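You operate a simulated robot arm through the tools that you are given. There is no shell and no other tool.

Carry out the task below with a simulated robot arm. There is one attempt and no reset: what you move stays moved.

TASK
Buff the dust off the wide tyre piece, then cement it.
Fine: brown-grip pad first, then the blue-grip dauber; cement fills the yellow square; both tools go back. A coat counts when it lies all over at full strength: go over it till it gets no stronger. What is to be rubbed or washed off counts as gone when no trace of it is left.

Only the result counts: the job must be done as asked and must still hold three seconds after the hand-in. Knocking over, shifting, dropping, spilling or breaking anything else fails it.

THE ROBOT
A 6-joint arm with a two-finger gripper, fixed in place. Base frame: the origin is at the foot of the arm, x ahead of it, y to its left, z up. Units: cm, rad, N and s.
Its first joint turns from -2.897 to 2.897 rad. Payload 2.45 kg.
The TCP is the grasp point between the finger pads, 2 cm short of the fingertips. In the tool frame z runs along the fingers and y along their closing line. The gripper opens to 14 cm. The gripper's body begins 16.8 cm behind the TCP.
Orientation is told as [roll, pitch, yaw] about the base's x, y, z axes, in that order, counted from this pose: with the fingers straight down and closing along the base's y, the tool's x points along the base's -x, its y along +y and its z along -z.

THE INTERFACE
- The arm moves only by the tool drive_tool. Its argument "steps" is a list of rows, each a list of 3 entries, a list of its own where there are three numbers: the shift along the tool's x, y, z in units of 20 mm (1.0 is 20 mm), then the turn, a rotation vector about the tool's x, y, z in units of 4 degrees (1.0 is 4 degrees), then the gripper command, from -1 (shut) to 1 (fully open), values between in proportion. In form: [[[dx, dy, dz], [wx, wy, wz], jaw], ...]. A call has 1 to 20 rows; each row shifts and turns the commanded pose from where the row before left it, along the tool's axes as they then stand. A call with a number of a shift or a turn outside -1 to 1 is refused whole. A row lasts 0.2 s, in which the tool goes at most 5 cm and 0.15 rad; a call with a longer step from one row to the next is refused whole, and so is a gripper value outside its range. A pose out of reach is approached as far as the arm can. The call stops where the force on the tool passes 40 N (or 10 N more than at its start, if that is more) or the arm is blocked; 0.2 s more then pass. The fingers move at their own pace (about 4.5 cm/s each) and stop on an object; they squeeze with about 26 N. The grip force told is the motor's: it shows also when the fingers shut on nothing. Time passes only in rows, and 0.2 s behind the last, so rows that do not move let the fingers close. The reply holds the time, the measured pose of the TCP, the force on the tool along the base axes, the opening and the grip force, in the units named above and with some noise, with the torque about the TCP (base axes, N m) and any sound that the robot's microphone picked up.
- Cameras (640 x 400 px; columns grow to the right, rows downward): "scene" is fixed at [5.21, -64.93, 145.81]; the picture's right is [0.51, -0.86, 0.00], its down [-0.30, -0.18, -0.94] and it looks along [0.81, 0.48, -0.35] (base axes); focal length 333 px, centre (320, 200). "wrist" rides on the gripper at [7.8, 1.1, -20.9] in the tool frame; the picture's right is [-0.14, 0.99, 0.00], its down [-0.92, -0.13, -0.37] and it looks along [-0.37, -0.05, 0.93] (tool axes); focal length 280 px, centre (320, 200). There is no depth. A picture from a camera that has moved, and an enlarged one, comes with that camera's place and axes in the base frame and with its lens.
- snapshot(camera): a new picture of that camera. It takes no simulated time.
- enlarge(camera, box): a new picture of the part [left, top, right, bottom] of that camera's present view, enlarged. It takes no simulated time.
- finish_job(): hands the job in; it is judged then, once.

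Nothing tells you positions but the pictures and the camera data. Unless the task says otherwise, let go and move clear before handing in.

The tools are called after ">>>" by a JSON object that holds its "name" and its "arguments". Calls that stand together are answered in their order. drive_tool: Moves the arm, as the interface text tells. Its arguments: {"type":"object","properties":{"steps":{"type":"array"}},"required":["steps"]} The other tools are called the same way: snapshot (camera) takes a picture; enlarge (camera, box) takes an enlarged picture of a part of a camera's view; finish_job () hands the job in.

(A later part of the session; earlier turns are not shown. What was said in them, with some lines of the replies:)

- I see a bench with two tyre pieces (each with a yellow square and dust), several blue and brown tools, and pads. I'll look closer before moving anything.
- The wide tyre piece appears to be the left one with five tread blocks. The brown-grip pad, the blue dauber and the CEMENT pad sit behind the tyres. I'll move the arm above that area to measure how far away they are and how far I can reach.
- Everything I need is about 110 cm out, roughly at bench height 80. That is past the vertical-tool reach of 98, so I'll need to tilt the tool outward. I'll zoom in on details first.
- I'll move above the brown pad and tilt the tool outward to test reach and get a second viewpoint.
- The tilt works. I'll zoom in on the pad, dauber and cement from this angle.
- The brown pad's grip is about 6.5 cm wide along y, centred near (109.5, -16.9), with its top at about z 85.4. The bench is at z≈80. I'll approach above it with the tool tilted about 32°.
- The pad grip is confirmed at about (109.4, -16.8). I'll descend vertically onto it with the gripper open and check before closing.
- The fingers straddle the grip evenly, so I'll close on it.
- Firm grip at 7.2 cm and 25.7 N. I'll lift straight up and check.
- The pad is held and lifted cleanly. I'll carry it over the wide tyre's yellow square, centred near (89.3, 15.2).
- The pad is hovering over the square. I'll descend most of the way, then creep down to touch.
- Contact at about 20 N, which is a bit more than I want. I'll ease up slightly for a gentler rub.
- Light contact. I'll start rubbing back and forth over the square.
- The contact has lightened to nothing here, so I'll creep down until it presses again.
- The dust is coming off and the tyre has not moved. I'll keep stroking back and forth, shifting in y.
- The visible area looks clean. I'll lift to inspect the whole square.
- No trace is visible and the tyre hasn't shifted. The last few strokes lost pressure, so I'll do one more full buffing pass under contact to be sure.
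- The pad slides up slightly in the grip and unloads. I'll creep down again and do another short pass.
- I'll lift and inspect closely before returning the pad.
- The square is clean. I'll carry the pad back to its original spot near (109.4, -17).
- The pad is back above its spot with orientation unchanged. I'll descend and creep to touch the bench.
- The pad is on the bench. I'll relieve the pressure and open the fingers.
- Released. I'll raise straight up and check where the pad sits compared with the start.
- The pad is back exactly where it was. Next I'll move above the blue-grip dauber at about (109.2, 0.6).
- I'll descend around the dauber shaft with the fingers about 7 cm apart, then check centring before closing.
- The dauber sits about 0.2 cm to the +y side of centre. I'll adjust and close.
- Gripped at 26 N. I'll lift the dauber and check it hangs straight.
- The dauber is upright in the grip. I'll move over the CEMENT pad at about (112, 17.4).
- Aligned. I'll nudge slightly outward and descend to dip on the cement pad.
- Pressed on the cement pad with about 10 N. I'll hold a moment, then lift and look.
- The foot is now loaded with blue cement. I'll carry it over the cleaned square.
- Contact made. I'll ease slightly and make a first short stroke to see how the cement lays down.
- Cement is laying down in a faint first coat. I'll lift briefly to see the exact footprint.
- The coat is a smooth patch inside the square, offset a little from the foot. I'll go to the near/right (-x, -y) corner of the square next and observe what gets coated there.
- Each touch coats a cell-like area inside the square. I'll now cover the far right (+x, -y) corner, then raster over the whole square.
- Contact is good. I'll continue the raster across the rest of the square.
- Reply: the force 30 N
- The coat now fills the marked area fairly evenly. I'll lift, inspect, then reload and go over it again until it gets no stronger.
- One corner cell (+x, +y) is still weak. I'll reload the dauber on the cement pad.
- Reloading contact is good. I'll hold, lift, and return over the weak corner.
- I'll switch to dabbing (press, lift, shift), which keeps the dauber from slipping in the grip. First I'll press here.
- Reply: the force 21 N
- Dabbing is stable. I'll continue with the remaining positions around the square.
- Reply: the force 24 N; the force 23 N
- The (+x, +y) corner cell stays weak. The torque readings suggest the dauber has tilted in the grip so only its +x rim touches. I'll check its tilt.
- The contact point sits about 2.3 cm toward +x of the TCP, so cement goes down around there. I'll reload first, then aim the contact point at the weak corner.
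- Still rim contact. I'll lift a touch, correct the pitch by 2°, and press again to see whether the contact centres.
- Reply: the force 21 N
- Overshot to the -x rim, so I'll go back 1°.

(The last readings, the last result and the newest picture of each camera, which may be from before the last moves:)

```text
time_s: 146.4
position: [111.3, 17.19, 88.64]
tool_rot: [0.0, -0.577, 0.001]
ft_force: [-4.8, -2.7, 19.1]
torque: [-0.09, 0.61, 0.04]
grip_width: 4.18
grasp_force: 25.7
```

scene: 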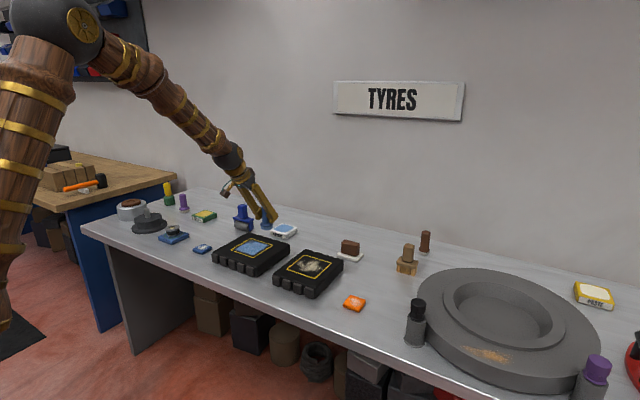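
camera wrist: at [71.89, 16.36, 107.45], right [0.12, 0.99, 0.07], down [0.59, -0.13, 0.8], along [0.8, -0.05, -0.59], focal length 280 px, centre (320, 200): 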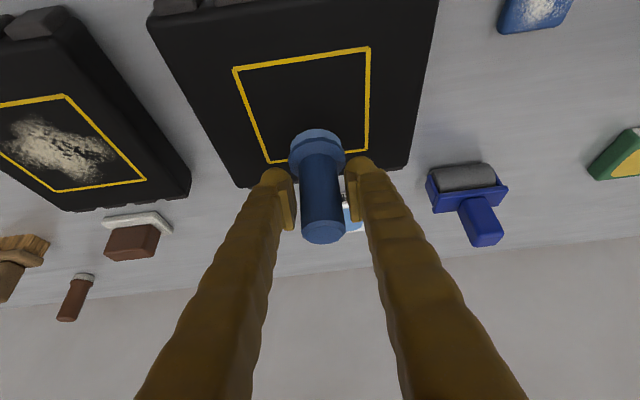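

>>> {"name": "drive_tool", "arguments": {"steps": [[[-0.0817, 0, -0.1258], [0, 0, 0], -1], [[0, 0, 0], [0, 0.125, 0], -1], [[0.0806, 0, 0.1264], [0, 0, 0], -1], [[0, 0, 0], [0, 0, 0], -1]]}}

```text
time_s: 147.4
position: [111.32, 17.27, 88.61]
tool_rot: [0.0, -0.568, -0.001]
ft_force: [-2.9, 0.6, 11.7]
torque: [0.09, -0.06, 0.06]
grip_width: 4.2
grasp_force: 26.0
```

The foot is flat to within a fraction of a degree now. I'll lift and carry it over the weak corner.

>>> {"name": "drive_tool", "arguments": {"steps": [[[0, 0, 0], [0, 0, 0], -1], [[0, 0, 0], [0, 0, 0], -1], [[-0.1893, 0, -0.2944], [0, 0, 0], -1], [[-0.3786, 0, -0.5888], [0, -0.06, 0], -1], [[-0.3786, 0, -0.5888], [0, 0, 0], -1], [[-0.3786, 0, -0.5888], [0, 0, 0], -1], [[0.7379, 0.034, -0.4744], [0, 0, 0], -1], [[0.7379, 0.034, -0.4744], [0, 0, 0], -1], [[0.7379, 0.034, -0.4744], [0, 0, 0], -1], [[0.7379, 0.034, -0.4744], [0, 0, 0], -1], [[0.7379, 0.034, -0.4744], [0, 0, 0], -1], [[0.7379, 0.034, -0.4744], [0, 0, 0], -1], [[0.7379, 0.034, -0.4744], [0, 0, 0], -1], [[0.7379, 0.034, -0.4744], [0, 0, 0], -1], [[0.7379, 0.034, -0.4744], [0, 0, 0], -1], [[0.7379, 0.034, -0.4744], [0, 0, 0], -1], [[0.7379, 0.034, -0.4744], [0, 0, 0], -1], [[0, 0, 0], [0, 0, 0], -1]]}}

>>> {"name": "drive_tool", "arguments": {"steps": [[[0.4056, 0, 0.6309], [0, 0, 0], -1], [[0.3515, 0, 0.5467], [0, 0, 0], -1], [[0, 0, 0], [0, 0, 0], -1]]}}

```text
time_s: 151.2
position: [91.89, 17.92, 93.43]
tool_rot: [-0.002, -0.57, 0.0]
ft_force: [0.4, -0.1, -1.1]
torque: [0.01, 0.01, 0.04]
grip_width: 4.18
grasp_force: 26.1
```

```text
time_s: 152.0
position: [91.89, 18.03, 90.59]
tool_rot: [0.001, -0.571, 0.0]
ft_force: [0.8, 0.8, -0.7]
torque: [0.02, -0.02, -0.01]
grip_width: 4.19
grasp_force: 26.1
```

>>> {"name": "drive_tool", "arguments": {"steps": [[[0.027, 0, 0.042], [0, 0, 0], -1], [[0.027, 0, 0.042], [0, 0, 0], -1], [[0, 0, 0], [0, 0, 0], -1]]}}

>>> {"name": "drive_tool", "arguments": {"steps": [[[0.0135, 0, 0.021], [0, 0, 0], -1], [[0.0135, 0, 0.021], [0, 0, 0], -1], [[0, 0, 0], [0, 0, 0], -1]]}}

```text
time_s: 152.8
position: [92.09, 17.92, 90.45]
tool_rot: [0.001, -0.57, -0.001]
ft_force: [0.2, 0.0, -1.1]
torque: [0.04, -0.05, 0.01]
grip_width: 4.2
grasp_force: 25.9
```

```text
time_s: 153.6
position: [91.85, 18.08, 90.29]
tool_rot: [0.001, -0.574, -0.001]
ft_force: [-3.3, -2.8, 5.0]
torque: [-0.1, 0.2, 0.01]
grip_width: 4.22
grasp_force: 26.2
```

Contact is now centred. I'll press a bit more and hold.

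>>> {"name": "drive_tool", "arguments": {"steps": [[[0.0135, 0, 0.021], [0, 0, 0], -1], [[0, 0, 0], [0, 0, 0], -1], [[0, 0, 0], [0, 0, 0], -1], [[0, 0, 0], [0, 0, 0], -1], [[0, 0, 0], [0, 0, 0], -1], [[0, 0, 0], [0, 0, 0], -1]]}}

>>> {"name": "drive_tool", "arguments": {"steps": [[[-0.1893, 0, -0.2944], [0, 0, 0], -1], [[-0.4056, 0, -0.6309], [0, 0, 0], -1], [[-0.4056, 0, -0.6309], [0, 0, 0], -1], [[-0.8, 0, 0.4], [0, 0, 0], -1], [[-0.8, 0, 0.4], [0, 0, 0], -1], [[-0.8, 0, 0.5], [0, 0, 0], -1], [[0, 0, 0], [0, 0, 0], -1]]}}

>>> {"name": "enlarge", "arguments": {"camera": "scene", "box": [225, 230, 281, 265]}}

>>> {"name": "enlarge", "arguments": {"camera": "wrist", "box": [180, 0, 420, 160]}}

```text
time_s: 155.0
position: [92.02, 17.92, 90.25]
tool_rot: [0.001, -0.573, 0.0]
ft_force: [0.5, 2.9, 15.9]
torque: [0.14, -0.03, -0.03]
grip_width: 4.18
grasp_force: 25.7
```

```text
time_s: 156.6
position: [97.54, 17.95, 94.47]
tool_rot: [-0.001, -0.569, 0.0]
ft_force: [-0.3, 0.4, -0.5]
torque: [0.0, 0.01, 0.0]
grip_width: 4.17
grasp_force: 26.4
```

```text
11.43 times, centred on (253, 248) of scene
camera zoom: at [5.21, -64.93, 145.81], right [0.51, -0.86, 0.0], down [-0.3, -0.18, -0.94], along [0.81, 0.48, -0.35], focal length 3808 px, centre (1086, -343)
```

zoom: 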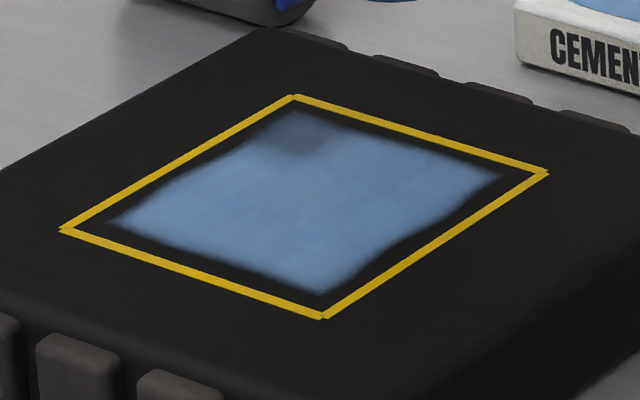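

```text
2.50 times, centred on (300, 80) of wrist
camera zoom: at [79.57, 19.12, 107.63], right [0.12, 0.99, 0.07], down [0.58, -0.13, 0.81], along [0.81, -0.05, -0.58], focal length 701 px, centre (370, 500)
```

zoom: 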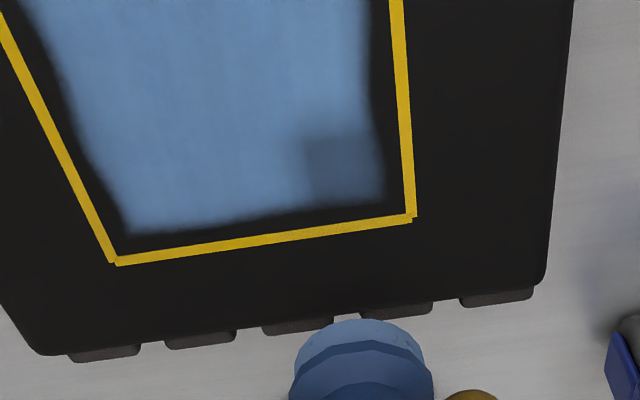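

The corner is building slowly; sliding seems to lay more than dabbing. I'll return and make short rubbing strokes there under steady pressure.

>>> {"name": "drive_tool", "arguments": {"steps": [[[0.7626, 0, -0.4903], [0, 0, 0], -1], [[0.7626, 0, -0.4903], [0, 0, 0], -1], [[0.7626, 0, -0.4903], [0, 0, 0], -1], [[0.3515, 0, 0.5467], [0, 0, 0], -1], [[0.3515, 0, 0.5467], [0, 0, 0], -1], [[0.3515, 0, 0.5467], [0, 0, 0], -1], [[0.027, 0, 0.042], [0, 0, 0], -1], [[0.0135, 0, 0.021], [0, 0, 0], -1], [[0, 0, 0], [0, 0, 0], -1]]}}

>>> {"name": "drive_tool", "arguments": {"steps": [[[0.0135, 0, 0.021], [0, 0, 0], -1], [[0, 0, 0], [0, 0, 0], -1]]}}

```text
time_s: 158.6
position: [91.96, 17.98, 90.36]
tool_rot: [0.001, -0.57, 0.002]
ft_force: [0.0, 1.3, 0.4]
torque: [0.03, 0.03, 0.01]
grip_width: 4.17
grasp_force: 25.8
```

```text
time_s: 159.2
position: [91.97, 17.89, 90.46]
tool_rot: [-0.001, -0.573, 0.001]
ft_force: [-5.7, 3.7, 11.4]
torque: [0.09, 0.31, 0.02]
grip_width: 4.15
grasp_force: 25.9
```

>>> {"name": "drive_tool", "arguments": {"steps": [[[0, 0.25, 0], [0, 0, 0], -1], [[0, 0.25, 0], [0, 0, 0], -1], [[0, -0.25, 0], [0, 0, 0], -1], [[0, -0.25, 0], [0, 0, 0], -1], [[0, -0.25, 0], [0, 0, 0], -1], [[0, -0.25, 0], [0, 0, 0], -1], [[0, 0.25, 0], [0, 0, 0], -1], [[0, 0.25, 0], [0, 0, 0], -1]]}}

>>> {"name": "drive_tool", "arguments": {"steps": [[[0, 0.25, 0], [0, 0, 0], -1], [[0, 0.25, 0], [0, 0, 0], -1], [[0, -0.25, 0], [0, 0, 0], -1], [[0, -0.25, 0], [0, 0, 0], -1], [[0, -0.25, 0], [0, 0, 0], -1], [[0, -0.25, 0], [0, 0, 0], -1], [[0, 0.25, 0], [0, 0, 0], -1], [[0, 0.25, 0], [0, 0, 0], -1]]}}

```text
time_s: 161.0
position: [91.92, 18.03, 90.39]
tool_rot: [0.0, -0.572, 0.001]
ft_force: [-1.6, -6.5, 8.2]
torque: [-0.23, -0.05, -0.01]
grip_width: 4.19
grasp_force: 25.9
```

```text
time_s: 162.8
position: [91.92, 17.79, 90.31]
tool_rot: [-0.001, -0.57, -0.001]
ft_force: [-1.3, -15.2, 17.6]
torque: [-0.46, 0.07, -0.02]
grip_width: 4.19
grasp_force: 26.3
```

Contact held well during y-strokes. I'll inspect.

>>> {"name": "drive_tool", "arguments": {"steps": [[[-0.1893, 0, -0.2944], [0, 0, 0], -1], [[-0.4056, 0, -0.6309], [0, 0, 0], -1], [[-0.4056, 0, -0.6309], [0, 0, 0], -1], [[-0.8, 0, 0.4], [0, 0, 0], -1], [[-0.8, 0, 0.4], [0, 0, 0], -1], [[-0.8, 0, 0.5], [0, 0, 0], -1], [[0, 0, 0], [0, 0, 0], -1]]}}

>>> {"name": "enlarge", "arguments": {"camera": "scene", "box": [225, 230, 281, 265]}}

>>> {"name": "enlarge", "arguments": {"camera": "wrist", "box": [180, 0, 420, 160]}}

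```text
time_s: 164.4
position: [97.38, 17.84, 94.52]
tool_rot: [-0.001, -0.571, 0.0]
ft_force: [0.0, 0.7, -1.9]
torque: [0.01, -0.02, -0.03]
grip_width: 4.2
grasp_force: 26.3
```

```text
11.43 times, centred on (253, 248) of scene
camera zoom: at [5.21, -64.93, 145.81], right [0.51, -0.86, 0.0], down [-0.3, -0.18, -0.94], along [0.81, 0.48, -0.35], focal length 3808 px, centre (1086, -343)
```

zoom: 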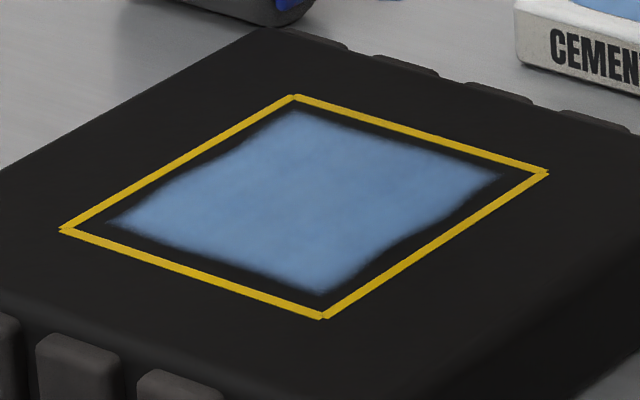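

```text
2.50 times, centred on (300, 80) of wrist
camera zoom: at [79.5, 19.01, 107.71], right [0.12, 0.99, 0.07], down [0.58, -0.13, 0.81], along [0.81, -0.05, -0.58], focal length 701 px, centre (370, 500)
```

zoom: 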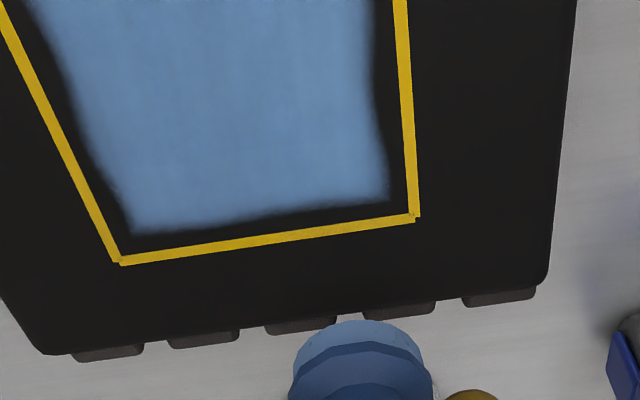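

The corner is now full. I'll reload and make another full pass of y-direction strokes over the whole square so every part is at full strength.

>>> {"name": "drive_tool", "arguments": {"steps": [[[-0.661, -0.039, 0.4714], [0, 0, 0], -1], [[-0.661, -0.039, 0.4714], [0, 0, 0], -1], [[-0.661, -0.039, 0.4714], [0, 0, 0], -1], [[-0.661, -0.039, 0.4714], [0, 0, 0], -1], [[-0.661, -0.039, 0.4714], [0, 0, 0], -1], [[-0.661, -0.039, 0.4714], [0, 0, 0], -1], [[-0.661, -0.039, 0.4714], [0, 0, 0], -1], [[-0.661, -0.039, 0.4714], [0, 0, 0], -1], [[-0.661, -0.039, 0.4714], [0, 0, 0], -1], [[0.3786, 0, 0.5888], [0, 0, 0], -1], [[0.3786, 0, 0.5888], [0, 0, 0], -1], [[0.3786, 0, 0.5888], [0, 0, 0], -1], [[0.0811, 0, 0.1262], [0, 0, 0], -1], [[0.0811, 0, 0.1262], [0, 0, 0], -1], [[0.027, 0, 0.042], [0, 0, 0], -1], [[0, 0, 0], [0, 0, 0], -1]]}}

>>> {"name": "drive_tool", "arguments": {"steps": [[[0.0135, 0, 0.021], [0, 0, 0], -1], [[0.0135, 0, 0.021], [0, 0, 0], -1], [[0, 0, 0], [0, 0, 0], -1]]}}

```text
time_s: 167.8
position: [112.05, 17.34, 88.79]
tool_rot: [-0.001, -0.571, 0.0]
ft_force: [-0.9, -0.9, -0.3]
torque: [0.0, 0.0, 0.03]
grip_width: 4.15
grasp_force: 25.9
```

```text
time_s: 168.6
position: [111.96, 17.3, 88.66]
tool_rot: [0.0, -0.57, -0.001]
ft_force: [0.4, 0.4, -1.1]
torque: [-0.05, -0.01, 0.01]
grip_width: 4.17
grasp_force: 25.6
```

>>> {"name": "drive_tool", "arguments": {"steps": [[[0.0135, 0, 0.021], [0, 0, 0], -1], [[0.0135, 0, 0.021], [0, 0, 0], -1], [[0, 0, 0], [0, 0, 0], -1]]}}

>>> {"name": "drive_tool", "arguments": {"steps": [[[0.0135, 0, 0.021], [0, 0, 0], -1], [[0, 0, 0], [0, 0, 0], -1], [[0, 0, 0], [0, 0, 0], -1]]}}

```text
time_s: 169.4
position: [111.83, 17.38, 88.75]
tool_rot: [0.001, -0.573, 0.001]
ft_force: [0.3, -0.5, 0.3]
torque: [0.04, 0.01, 0.01]
grip_width: 4.16
grasp_force: 26.1
```

```text
time_s: 170.2
position: [111.95, 17.22, 88.58]
tool_rot: [0.0, -0.572, 0.0]
ft_force: [-2.6, -1.9, 12.2]
torque: [0.16, 0.15, 0.05]
grip_width: 4.19
grasp_force: 26.0
```

>>> {"name": "drive_tool", "arguments": {"steps": [[[0, 0, 0], [0, 0, 0], -1], [[0, 0, 0], [0, 0, 0], -1], [[-0.1893, 0, -0.2944], [0, 0, 0], -1], [[-0.3786, 0, -0.5888], [0, 0, 0], -1], [[-0.3786, 0, -0.5888], [0, 0, 0], -1], [[-0.3786, 0, -0.5888], [0, 0, 0], -1], [[0.7417, -0.2364, -0.4769], [0, 0, 0], -1], [[0.7417, -0.2364, -0.4769], [0, 0, 0], -1], [[0.7417, -0.2364, -0.4769], [0, 0, 0], -1], [[0.7417, -0.2364, -0.4769], [0, 0, 0], -1], [[0.7417, -0.2364, -0.4769], [0, 0, 0], -1], [[0.7417, -0.2364, -0.4769], [0, 0, 0], -1], [[0.7417, -0.2364, -0.4769], [0, 0, 0], -1], [[0.7417, -0.2364, -0.4769], [0, 0, 0], -1], [[0.7417, -0.2364, -0.4769], [0, 0, 0], -1], [[0.7417, -0.2364, -0.4769], [0, 0, 0], -1], [[0.7417, -0.2364, -0.4769], [0, 0, 0], -1], [[0, 0, 0], [0, 0, 0], -1]]}}

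>>> {"name": "drive_tool", "arguments": {"steps": [[[0.4056, 0, 0.6309], [0, 0, 0], -1], [[0.4056, 0, 0.6309], [0, 0, 0], -1], [[0.0135, 0, 0.021], [0, 0, 0], -1], [[0.0135, 0, 0.021], [0, 0, 0], -1], [[0, 0, 0], [0, 0, 0], -1]]}}

```text
time_s: 174.0
position: [92.5, 12.17, 93.44]
tool_rot: [-0.001, -0.571, 0.0]
ft_force: [-0.6, 0.1, -1.1]
torque: [0.02, 0.02, -0.03]
grip_width: 4.17
grasp_force: 25.8
```

```text
time_s: 175.2
position: [92.63, 12.13, 90.42]
tool_rot: [0.0, -0.569, -0.001]
ft_force: [-0.1, 0.1, 0.3]
torque: [0.02, 0.04, 0.0]
grip_width: 4.18
grasp_force: 25.7
```

>>> {"name": "drive_tool", "arguments": {"steps": [[[0.0135, 0, 0.021], [0, 0, 0], -1], [[0, 0.4, 0], [0, 0, 0], -1], [[0, 0.4, 0], [0, 0, 0], -1], [[0, 0.4, 0], [0, 0, 0], -1], [[0, 0.4, 0], [0, 0, 0], -1], [[0, 0.4, 0], [0, 0, 0], -1], [[0, 0.4, 0], [0, 0, 0], -1], [[0, 0.4, 0], [0, 0, 0], -1], [[0, 0.4, 0], [0, 0, 0], -1]]}}

>>> {"name": "drive_tool", "arguments": {"steps": [[[0.4206, 0, -0.2704], [0, 0, 0], -1], [[0.4206, 0, -0.2704], [0, 0, 0], -1], [[0, -0.4, 0], [0, 0, 0], -1], [[0, -0.4, 0], [0, 0, 0], -1], [[0, -0.4, 0], [0, 0, 0], -1], [[0, -0.4, 0], [0, 0, 0], -1], [[0, -0.4, 0], [0, 0, 0], -1], [[0, -0.4, 0], [0, 0, 0], -1], [[0, -0.4, 0], [0, 0, 0], -1], [[0, -0.4, 0], [0, 0, 0], -1]]}}

>>> {"name": "enlarge", "arguments": {"camera": "scene", "box": [210, 200, 300, 270]}}

```text
time_s: 177.2
position: [92.66, 18.41, 90.37]
tool_rot: [0.0, -0.571, 0.001]
ft_force: [-0.6, -16.4, 21.8]
torque: [-0.5, 0.06, 0.02]
grip_width: 4.16
grasp_force: 25.8
```

```text
time_s: 179.4
position: [90.58, 12.11, 90.38]
tool_rot: [0.001, -0.572, 0.001]
ft_force: [-0.9, 8.6, 11.3]
torque: [0.3, 0.08, -0.06]
grip_width: 4.21
grasp_force: 25.7
```

```text
5.71 times, centred on (255, 235) of scene
camera zoom: at [5.21, -64.93, 145.81], right [0.51, -0.86, 0.0], down [-0.3, -0.18, -0.94], along [0.81, 0.48, -0.35], focal length 1904 px, centre (691, 0)
```

zoom: 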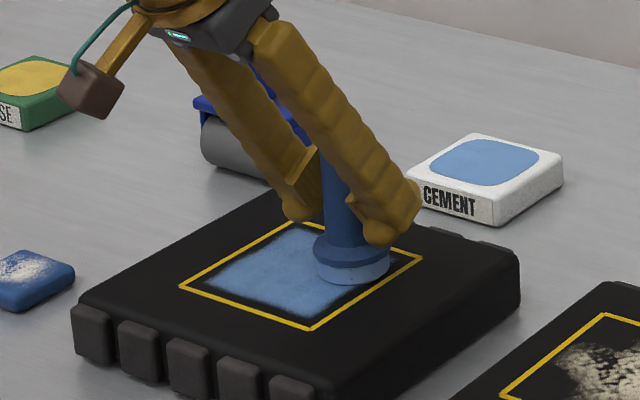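

Contact held along both strokes. I'll continue the remaining lines.

>>> {"name": "drive_tool", "arguments": {"steps": [[[0.4206, 0, -0.2704], [0, 0, 0], -1], [[0.4206, 0, -0.2704], [0, 0, 0], -1], [[0, 0.4, 0], [0, 0, 0], -1], [[0, 0.4, 0], [0, 0, 0], -1], [[0, 0.4, 0], [0, 0, 0], -1], [[0, 0.4, 0], [0, 0, 0], -1], [[0, 0.4, 0], [0, 0, 0], -1], [[0, 0.4, 0], [0, 0, 0], -1], [[0, 0.4, 0], [0, 0, 0], -1], [[0, 0.4, 0], [0, 0, 0], -1]]}}

>>> {"name": "drive_tool", "arguments": {"steps": [[[0.4206, 0, -0.2704], [0, 0, 0], -1], [[0.4206, 0, -0.2704], [0, 0, 0], -1], [[0, -0.4, 0], [0, 0, 0], -1], [[0, -0.4, 0], [0, 0, 0], -1], [[0, -0.4, 0], [0, 0, 0], -1], [[0, -0.4, 0], [0, 0, 0], -1], [[0, -0.4, 0], [0, 0, 0], -1], [[0, -0.4, 0], [0, 0, 0], -1], [[0, -0.4, 0], [0, 0, 0], -1], [[0, -0.4, 0], [0, 0, 0], -1]]}}

>>> {"name": "enlarge", "arguments": {"camera": "scene", "box": [210, 200, 300, 270]}}

>>> {"name": "enlarge", "arguments": {"camera": "wrist", "box": [200, 40, 440, 240]}}

```text
time_s: 181.6
position: [88.59, 18.61, 90.25]
tool_rot: [0.001, -0.574, 0.001]
ft_force: [0.1, -1.3, 2.3]
torque: [-0.09, 0.03, 0.03]
grip_width: 4.18
grasp_force: 26.2
```

```text
time_s: 183.8
position: [86.53, 12.11, 90.32]
tool_rot: [-0.001, -0.572, 0.001]
ft_force: [0.0, 2.1, 3.3]
torque: [0.05, 0.04, -0.01]
grip_width: 4.19
grasp_force: 26.3
```

```text
5.71 times, centred on (255, 235) of scene
camera zoom: at [5.21, -64.93, 145.81], right [0.51, -0.86, 0.0], down [-0.3, -0.18, -0.94], along [0.81, 0.48, -0.35], focal length 1904 px, centre (691, 0)
```

zoom: 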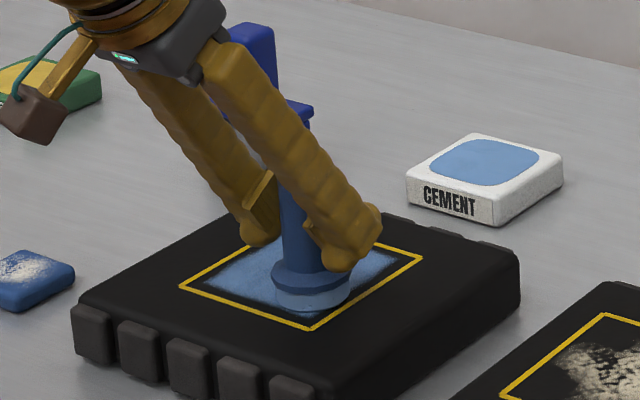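

```text
2.00 times, centred on (320, 140) of wrist
camera zoom: at [68.65, 13.22, 103.59], right [0.12, 0.99, 0.07], down [0.58, -0.13, 0.81], along [0.81, -0.05, -0.59], focal length 561 px, centre (320, 320)
```

zoom: 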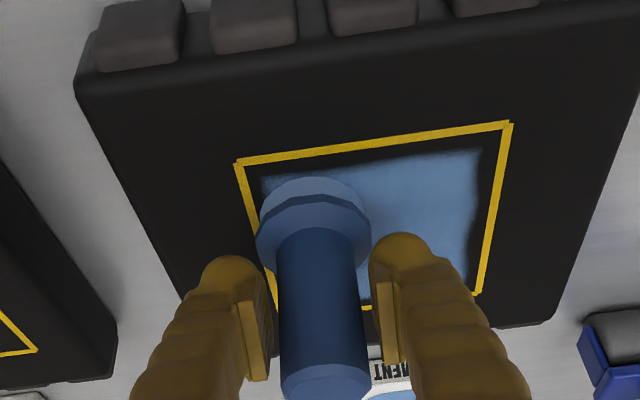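

>>> {"name": "drive_tool", "arguments": {"steps": [[[0.0108, 0, 0.0168], [0, 0, 0], -1], [[0.4206, 0, -0.2704], [0, 0, 0], -1], [[0, 0.4, 0], [0, 0, 0], -1], [[0, 0.4, 0], [0, 0, 0], -1], [[0, 0.4, 0], [0, 0, 0], -1], [[0, 0.4, 0], [0, 0, 0], -1], [[0, 0.4, 0], [0, 0, 0], -1], [[0, 0.4, 0], [0, 0, 0], -1], [[0, 0.4, 0], [0, 0, 0], -1], [[0, 0.4, 0], [0, 0, 0], -1]]}}

>>> {"name": "drive_tool", "arguments": {"steps": [[[-0.1893, 0, -0.2944], [0, 0, 0], -1], [[-0.4056, 0, -0.6309], [0, 0, 0], -1], [[-0.4056, 0, -0.6309], [0, 0, 0], -1], [[-0.8, 0, 0.4], [0, 0, 0], -1], [[-0.8, 0, 0.4], [0, 0, 0], -1], [[-0.8, 0, 0.5], [0, 0, 0], -1], [[-0.8, 0, 0.5], [0, 0, 0], -1], [[-0.8, 0, 0.5], [0, 0, 0], -1], [[-0.8, 0, 0.5], [0, 0, 0], -1], [[0, 0, 0], [0, 0, 0], -1]]}}

>>> {"name": "enlarge", "arguments": {"camera": "scene", "box": [225, 230, 281, 265]}}

>>> {"name": "enlarge", "arguments": {"camera": "wrist", "box": [180, 0, 420, 160]}}

>>> {"name": "enlarge", "arguments": {"camera": "scene", "box": [220, 190, 320, 265]}}

```text
time_s: 186.0
position: [85.62, 18.43, 90.21]
tool_rot: [0.001, -0.57, 0.001]
ft_force: [-0.4, -6.1, 5.7]
torque: [-0.16, 0.06, 0.03]
grip_width: 4.21
grasp_force: 26.3
```

```text
time_s: 188.2
position: [96.73, 18.38, 94.42]
tool_rot: [0.0, -0.57, -0.001]
ft_force: [0.1, -0.2, -0.4]
torque: [0.0, 0.0, 0.0]
grip_width: 4.19
grasp_force: 25.5
```

```text
11.43 times, centred on (253, 248) of scene
camera zoom: at [5.21, -64.93, 145.81], right [0.51, -0.86, 0.0], down [-0.3, -0.18, -0.94], along [0.81, 0.48, -0.35], focal length 3808 px, centre (1086, -343)
```

zoom: 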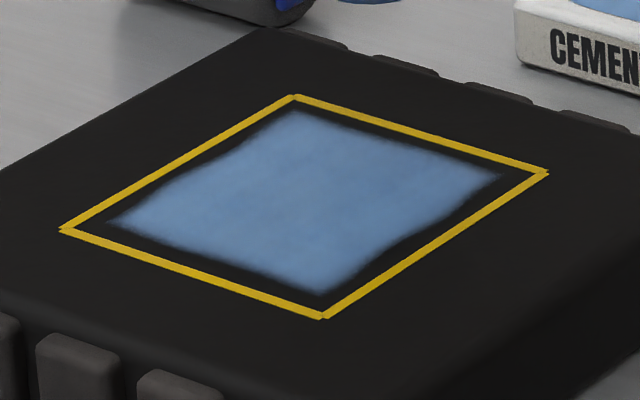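

```text
2.50 times, centred on (300, 80) of wrist
camera zoom: at [78.8, 19.51, 107.7], right [0.12, 0.99, 0.07], down [0.58, -0.13, 0.81], along [0.81, -0.05, -0.58], focal length 701 px, centre (370, 500)
```

zoom: 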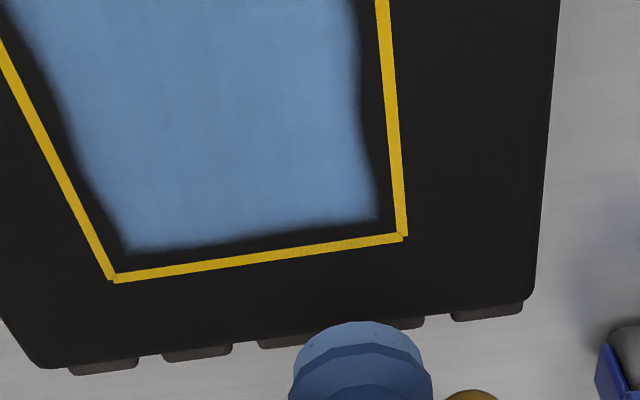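

```text
5.33 times, centred on (270, 228) of scene
camera zoom: at [5.21, -64.93, 145.81], right [0.51, -0.86, 0.0], down [-0.3, -0.18, -0.94], along [0.81, 0.48, -0.35], focal length 1777 px, centre (587, 53)
```

zoom: 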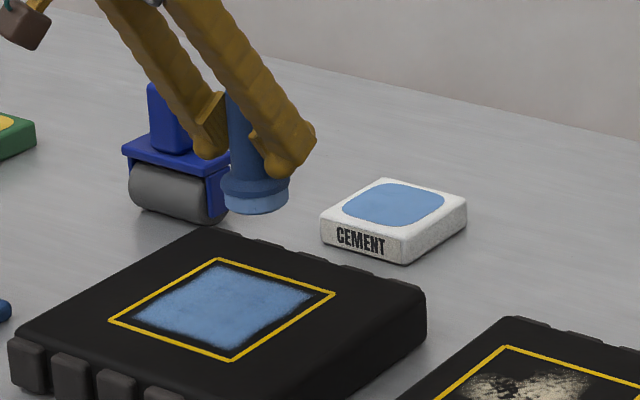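

>>> {"name": "enlarge", "arguments": {"camera": "scene", "box": [231, 236, 275, 260]}}

>>> {"name": "enlarge", "arguments": {"camera": "wrist", "box": [170, 0, 350, 120]}}

```text
14.55 times, centred on (253, 248) of scene
camera zoom: at [5.21, -64.93, 145.81], right [0.51, -0.86, 0.0], down [-0.3, -0.18, -0.94], along [0.81, 0.48, -0.35], focal length 4846 px, centre (1294, -498)
```

zoom: 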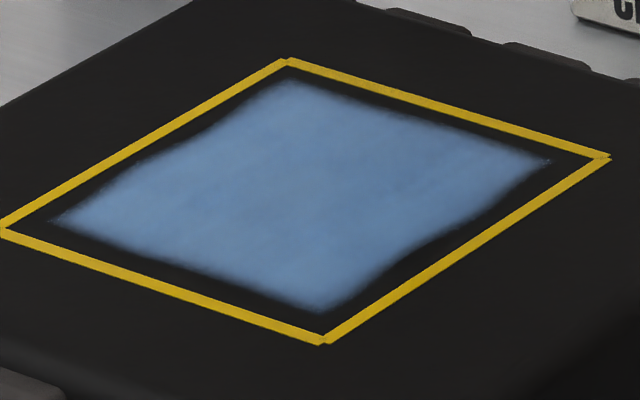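

```text
3.33 times, centred on (260, 60) of wrist
camera zoom: at [78.8, 19.51, 107.7], right [0.12, 0.99, 0.07], down [0.58, -0.13, 0.81], along [0.81, -0.05, -0.58], focal length 935 px, centre (520, 667)
```

zoom: 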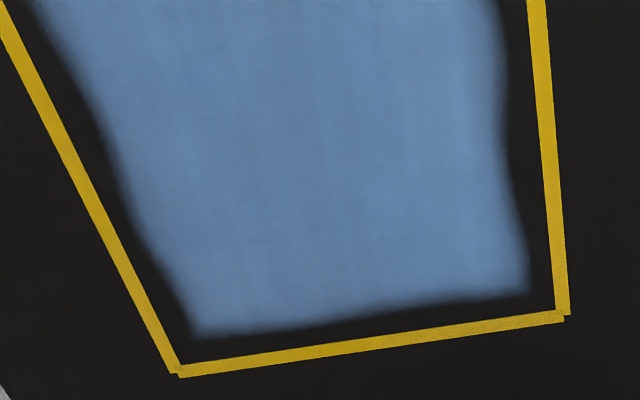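

The coat is even and looks the same as after the previous pass, so it is at full strength. The tyre hasn't moved. I'll take the dauber back to its original spot at about (109.5, 1.0).

>>> {"name": "drive_tool", "arguments": {"steps": [[[-0.5134, -0.87, 0.3895], [0, 0, 0], -1], [[-0.5134, -0.87, 0.3895], [0, 0, 0], -1], [[-0.5134, -0.87, 0.3895], [0, 0, 0], -1], [[-0.5134, -0.87, 0.3895], [0, 0, 0], -1], [[-0.5134, -0.87, 0.3895], [0, 0, 0], -1], [[-0.5134, -0.87, 0.3895], [0, 0, 0], -1], [[-0.5134, -0.87, 0.3895], [0, 0, 0], -1], [[-0.5134, -0.87, 0.3895], [0, 0, 0], -1], [[-0.5134, -0.87, 0.3895], [0, 0, 0], -1], [[-0.5134, -0.87, 0.3895], [0, 0, 0], -1], [[0, 0, 0], [0, 0, 0], -1]]}}

>>> {"name": "enlarge", "arguments": {"camera": "scene", "box": [265, 190, 345, 250]}}

>>> {"name": "enlarge", "arguments": {"camera": "scene", "box": [225, 230, 281, 265]}}

```text
time_s: 190.6
position: [109.62, 1.07, 93.66]
tool_rot: [0.001, -0.571, -0.001]
ft_force: [0.3, -0.1, -1.1]
torque: [0.04, -0.02, -0.01]
grip_width: 4.17
grasp_force: 25.2
```

```text
6.67 times, centred on (305, 220) of scene
camera zoom: at [5.21, -64.93, 145.81], right [0.51, -0.86, 0.0], down [-0.3, -0.18, -0.94], along [0.81, 0.48, -0.35], focal length 2221 px, centre (420, 67)
```

zoom: 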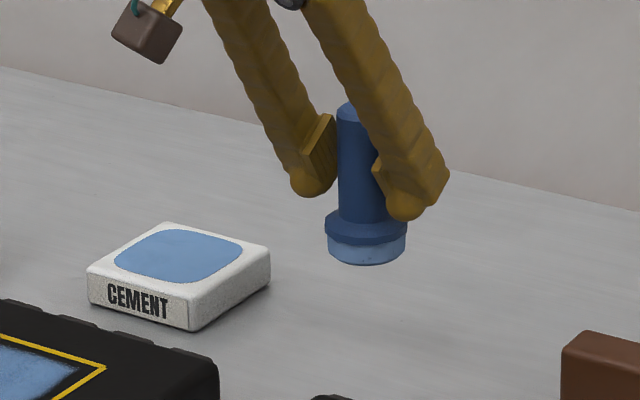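

```text
11.43 times, centred on (253, 248) of scene
camera zoom: at [5.21, -64.93, 145.81], right [0.51, -0.86, 0.0], down [-0.3, -0.18, -0.94], along [0.81, 0.48, -0.35], focal length 3808 px, centre (1086, -343)
```

zoom: 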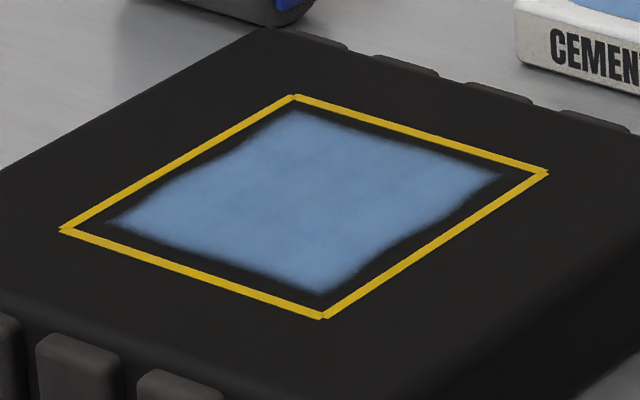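

>>> {"name": "drive_tool", "arguments": {"steps": [[[0.3786, 0, 0.5888], [0, 0, 0], -1], [[0.3786, 0, 0.5888], [0, 0, 0], -1], [[0.3786, 0, 0.5888], [0, 0, 0], -1], [[0.3786, 0, 0.5888], [0, 0, 0], -1], [[0.3786, 0, 0.5888], [0, 0, 0], -1], [[0.0541, 0, 0.0841], [0, 0, 0], -1], [[0.0541, 0, 0.0841], [0, 0, 0], -1], [[0, 0, 0], [0, 0, 0], -1]]}}

>>> {"name": "drive_tool", "arguments": {"steps": [[[0.027, 0, 0.042], [0, 0, 0], -1], [[0.027, 0, 0.042], [0, 0, 0], -1], [[0, 0, 0], [0, 0, 0], -1]]}}

```text
time_s: 192.4
position: [109.49, 1.02, 86.06]
tool_rot: [0.002, -0.572, 0.0]
ft_force: [-0.3, 0.5, -1.6]
torque: [-0.01, 0.04, 0.0]
grip_width: 4.16
grasp_force: 26.0
```

```text
time_s: 193.2
position: [109.6, 1.13, 86.02]
tool_rot: [0.0, -0.57, 0.001]
ft_force: [-0.2, -1.5, -2.1]
torque: [-0.01, 0.03, -0.02]
grip_width: 4.19
grasp_force: 25.9
```

>>> {"name": "drive_tool", "arguments": {"steps": [[[0.027, 0, 0.042], [0, 0, 0], -1], [[0.027, 0, 0.042], [0, 0, 0], -1], [[0, 0, 0], [0, 0, 0], -1]]}}

>>> {"name": "drive_tool", "arguments": {"steps": [[[0.0135, 0, 0.021], [0, 0, 0], -1], [[0.0135, 0, 0.021], [0, 0, 0], -1], [[0, 0, 0], [0, 0, 0], -1]]}}

```text
time_s: 194.0
position: [109.69, 1.11, 85.81]
tool_rot: [0.001, -0.574, 0.0]
ft_force: [-0.5, -1.1, 13.7]
torque: [0.14, 0.1, 0.01]
grip_width: 4.2
grasp_force: 25.9
```

```text
time_s: 194.8
position: [109.62, 1.06, 85.82]
tool_rot: [-0.001, -0.573, -0.001]
ft_force: [7.4, -2.7, 24.8]
torque: [-0.07, -0.12, 0.01]
grip_width: 4.2
grasp_force: 25.9
```

The dauber is standing on the bench. I'll relieve the pressure and release gently.

>>> {"name": "drive_tool", "arguments": {"steps": [[[-0.0243, 0, -0.0378], [0, 0, 0], -1], [[0, 0, 0], [0, 0, 0], -1], [[0, 0, 0], [0, 0, 0], -0.3], [[0, 0, 0], [0, 0, 0], -0.2], [[0, 0, 0], [0, 0, 0], 0.0], [[0, 0, 0], [0, 0, 0], 0.1], [[0, 0, 0], [0, 0, 0], 0.1]]}}

>>> {"name": "enlarge", "arguments": {"camera": "scene", "box": [280, 200, 350, 260]}}

>>> {"name": "enlarge", "arguments": {"camera": "wrist", "box": [230, 110, 410, 240]}}

```text
time_s: 196.4
position: [109.58, 1.08, 85.74]
tool_rot: [-0.001, -0.57, 0.001]
ft_force: [0.1, 0.4, -0.7]
torque: [-0.01, 0.02, 0.0]
grip_width: 7.69
grasp_force: 0.1
```

```text
6.67 times, centred on (315, 230) of scene
camera zoom: at [5.21, -64.93, 145.81], right [0.51, -0.86, 0.0], down [-0.3, -0.18, -0.94], along [0.81, 0.48, -0.35], focal length 2221 px, centre (353, 0)
```

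zoom: 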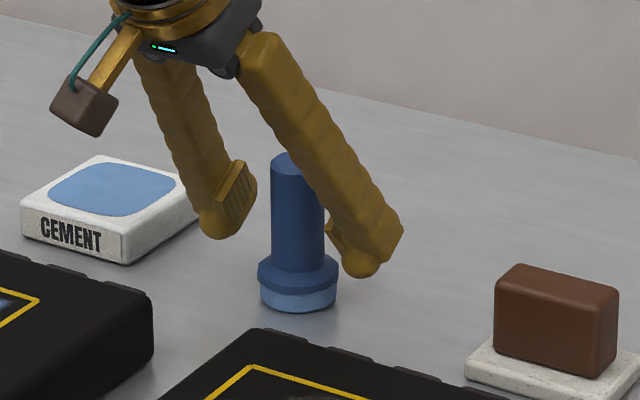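

```text
3.08 times, centred on (320, 175) of wrist
camera zoom: at [91.66, 2.24, 98.95], right [0.12, 0.99, 0.07], down [0.58, -0.13, 0.81], along [0.81, -0.05, -0.58], focal length 863 px, centre (320, 277)
```

zoom: 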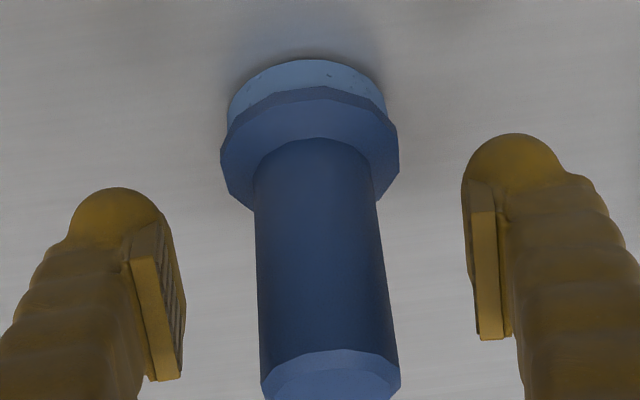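

Released and standing upright. I'll raise straight up and clear.

>>> {"name": "drive_tool", "arguments": {"steps": [[[-0.1893, 0, -0.2944], [0, 0, 0], 0.1], [[-0.3786, 0, -0.5888], [0, 0, 0], 0.1], [[-0.3786, 0, -0.5888], [0, 0, 0], 0.1], [[-0.3786, 0, -0.5888], [0, 0, 0], 0.1], [[-0.3786, 0, -0.5888], [0, 0, 0], 0.1], [[-0.3786, 0, -0.5888], [0, 0, 0], 0.1], [[-0.3786, 0, -0.5888], [0, 0, 0], 0.1], [[-0.3786, 0, -0.5888], [0, 0, 0], 0.1], [[-0.3786, 0, -0.5888], [0, 0, 0], 0.1], [[-0.3786, 0, -0.5888], [0, 0, 0], 0.1], [[0.3, 0, -0.9], [0, 0, 0], 0.1], [[0.3, 0, -0.9], [0, 0, 0], 0.1], [[0.3, 0, -0.9], [0, 0, 0], 0.1], [[0.3, 0, -0.9], [0, 0, 0], 0.1], [[0.3, 0, -0.9], [0, 0, 0], 0.1], [[0.3, 0, -0.9], [0, 0, 0], 0.1], [[0.3, 0, -0.9], [0, 0, 0], 0.1], [[0.3, 0, -0.9], [0, 0, 0], 0.1], [[0, 0, 0], [0, 0, 0], 0.1]]}}

>>> {"name": "snapshot", "arguments": {"camera": "scene"}}

>>> {"name": "snapshot", "arguments": {"camera": "wrist"}}

>>> {"name": "enlarge", "arguments": {"camera": "scene", "box": [265, 215, 325, 255]}}

```text
time_s: 200.4
position: [97.83, 0.96, 108.62]
tool_rot: [-0.001, -0.57, 0.0]
ft_force: [0.3, -0.1, -0.3]
torque: [0.0, 0.01, 0.01]
grip_width: 7.68
grasp_force: 0.1
```

```text
taken
```

scene: 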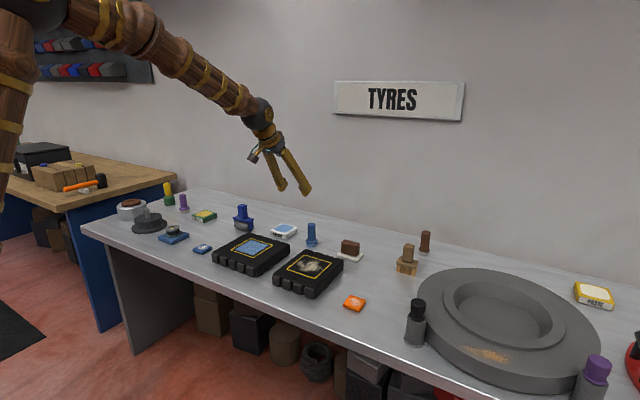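

```text
taken
camera wrist: at [79.92, 2.03, 121.91], right [0.12, 0.99, 0.07], down [0.58, -0.13, 0.81], along [0.81, -0.05, -0.58], focal length 280 px, centre (320, 200)
```

wrist: 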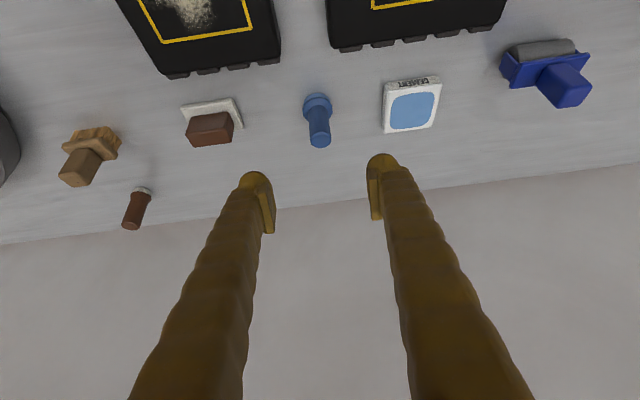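

```text
10.00 times, centred on (295, 235) of scene
camera zoom: at [5.21, -64.93, 145.81], right [0.51, -0.86, 0.0], down [-0.3, -0.18, -0.94], along [0.81, 0.48, -0.35], focal length 3332 px, centre (570, -150)
```

zoom: 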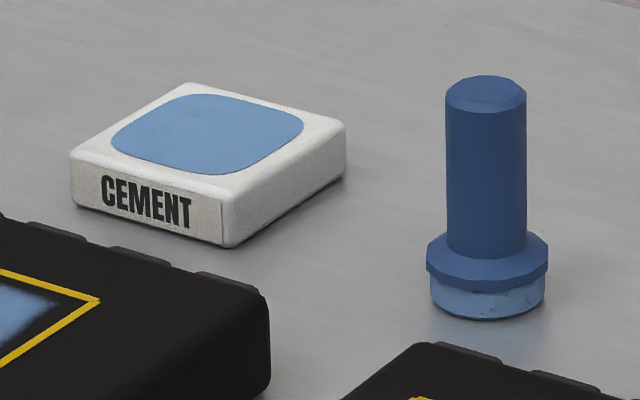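

Both tools are back and nothing else has shifted. I'll take one more clear look at the coat from above before handing in.

>>> {"name": "drive_tool", "arguments": {"steps": [[[0.3004, 1.0, -0.1931], [0, 0, 0], 0.1], [[0.3004, 1.0, -0.1931], [0, 0, 0], 0.1], [[0.3004, 1.0, -0.1931], [0, 0, 0], 0.1], [[0.3004, 1.0, -0.1931], [0, 0, 0], 0.1], [[0.3004, 1.0, -0.1931], [0, 0, 0], 0.1], [[0.3004, 1.0, -0.1931], [0, 0, 0], 0.1], [[0.3004, 1.0, -0.1931], [0, 0, 0], 0.1], [[0, 0, 0], [0, 1, 0], 0.1], [[0, 0, 0], [0, 1, 0], 0.1], [[0, 0, 0], [0, 1, 0], 0.1], [[0, 0, 0], [0, 1, 0], 0.1], [[0, 0, 0], [0, 1, 0], 0.1], [[0, 0, 0], [0, 1, 0], 0.1], [[0, 0, 0], [0, 1, 0], 0.1], [[0, 0, 0], [0, 1, 0], 0.1], [[0, 0, 0], [0, 0.185, 0], 0.1], [[0, 0, 0], [0, 0, 0], 0.1]]}}

>>> {"name": "snapshot", "arguments": {"camera": "wrist"}}

```text
time_s: 204.0
position: [92.66, 15.09, 108.51]
tool_rot: [0.0, -0.001, 0.001]
ft_force: [0.7, -0.4, 0.1]
torque: [0.0, 0.02, 0.01]
grip_width: 7.69
grasp_force: 0.0
```

```text
taken
camera wrist: at [84.87, 16.24, 129.36], right [0.14, 0.99, 0.0], down [0.92, -0.13, 0.37], along [0.36, -0.05, -0.93], focal length 280 px, centre (320, 200)
```

wrist: 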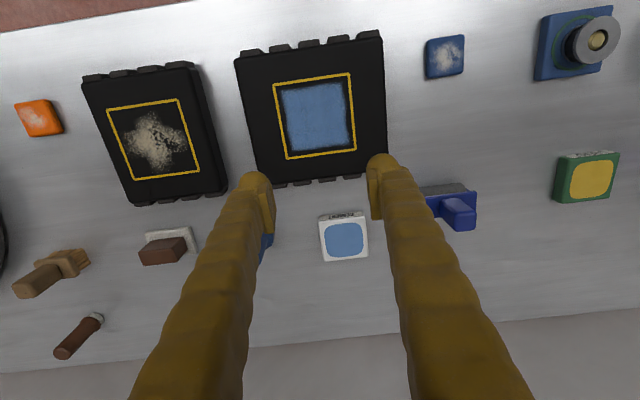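

>>> {"name": "enlarge", "arguments": {"camera": "wrist", "box": [265, 65, 365, 165]}}

>>> {"name": "enlarge", "arguments": {"camera": "wrist", "box": [255, 60, 385, 270]}}

```text
4.00 times, centred on (315, 115) of wrist
camera zoom: at [84.87, 16.24, 129.36], right [0.14, 0.99, 0.0], down [0.92, -0.13, 0.37], along [0.36, -0.05, -0.93], focal length 1122 px, centre (340, 540)
```

zoom: 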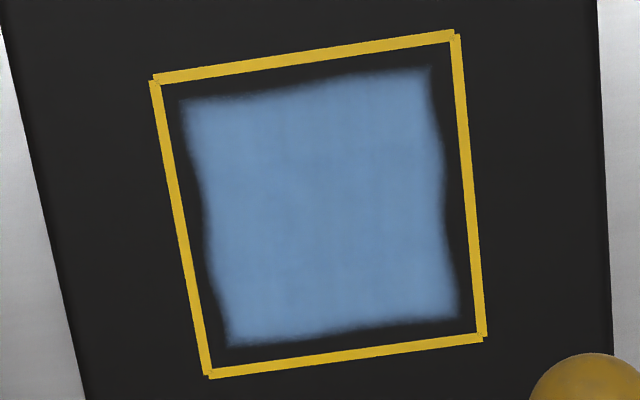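

```text
1.90 times, centred on (320, 165) of wrist
camera zoom: at [84.87, 16.24, 129.36], right [0.14, 0.99, 0.0], down [0.92, -0.13, 0.37], along [0.36, -0.05, -0.93], focal length 534 px, centre (320, 267)
```

zoom: 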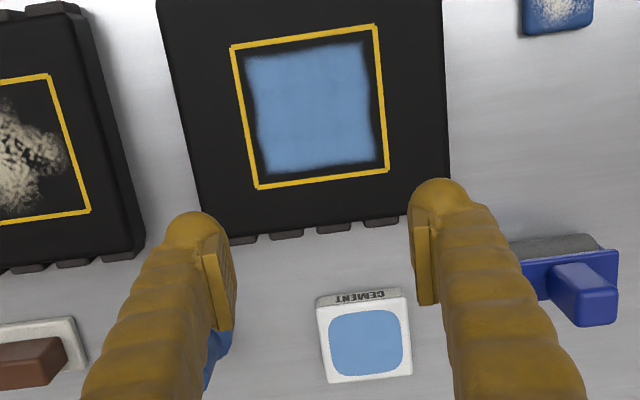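

The coat is uniform and matches the cement colour across the marked square. The tyre hasn't moved, both tools are back upright in their places, and the arm is clear, so I'm handing in.

>>> {"name": "finish_job", "arguments": {}}

```text
The job is handed in.
```

The wide tyre piece is buffed clean and cemented. The brown-grip pad and the blue-grip dauber are back in their places, and I've handed the job in. No score came back, so this rests on what I saw in the pictures.

- **Dust:** no trace of it showed in close-ups of the square, after an extra rubbing pass with the brown-grip pad.
- **Cement:** the coat is even and matches the colour of the cement pad. The corner furthest from the arm stayed faint until I straightened the dauber and rubbed it in. After that, another full pass changed nothing I could see.
- **Edge gap:** a strip of roughly 0.5–1 cm of bare tyre shows between the cement and the yellow lines on all four sides. The edge of the coat never moved outward, even where the dauber ran past the lines, so I took it as the limit of the area that takes cement.
- **Tools:** the pad went back to its original spot. The dauber is standing within about 2 mm of where it was, with cement still on its foot.
- **Everything else:** the tyre and the cement pad did not move, and nothing else was touched. The arm was clear with the gripper empty when I handed in.
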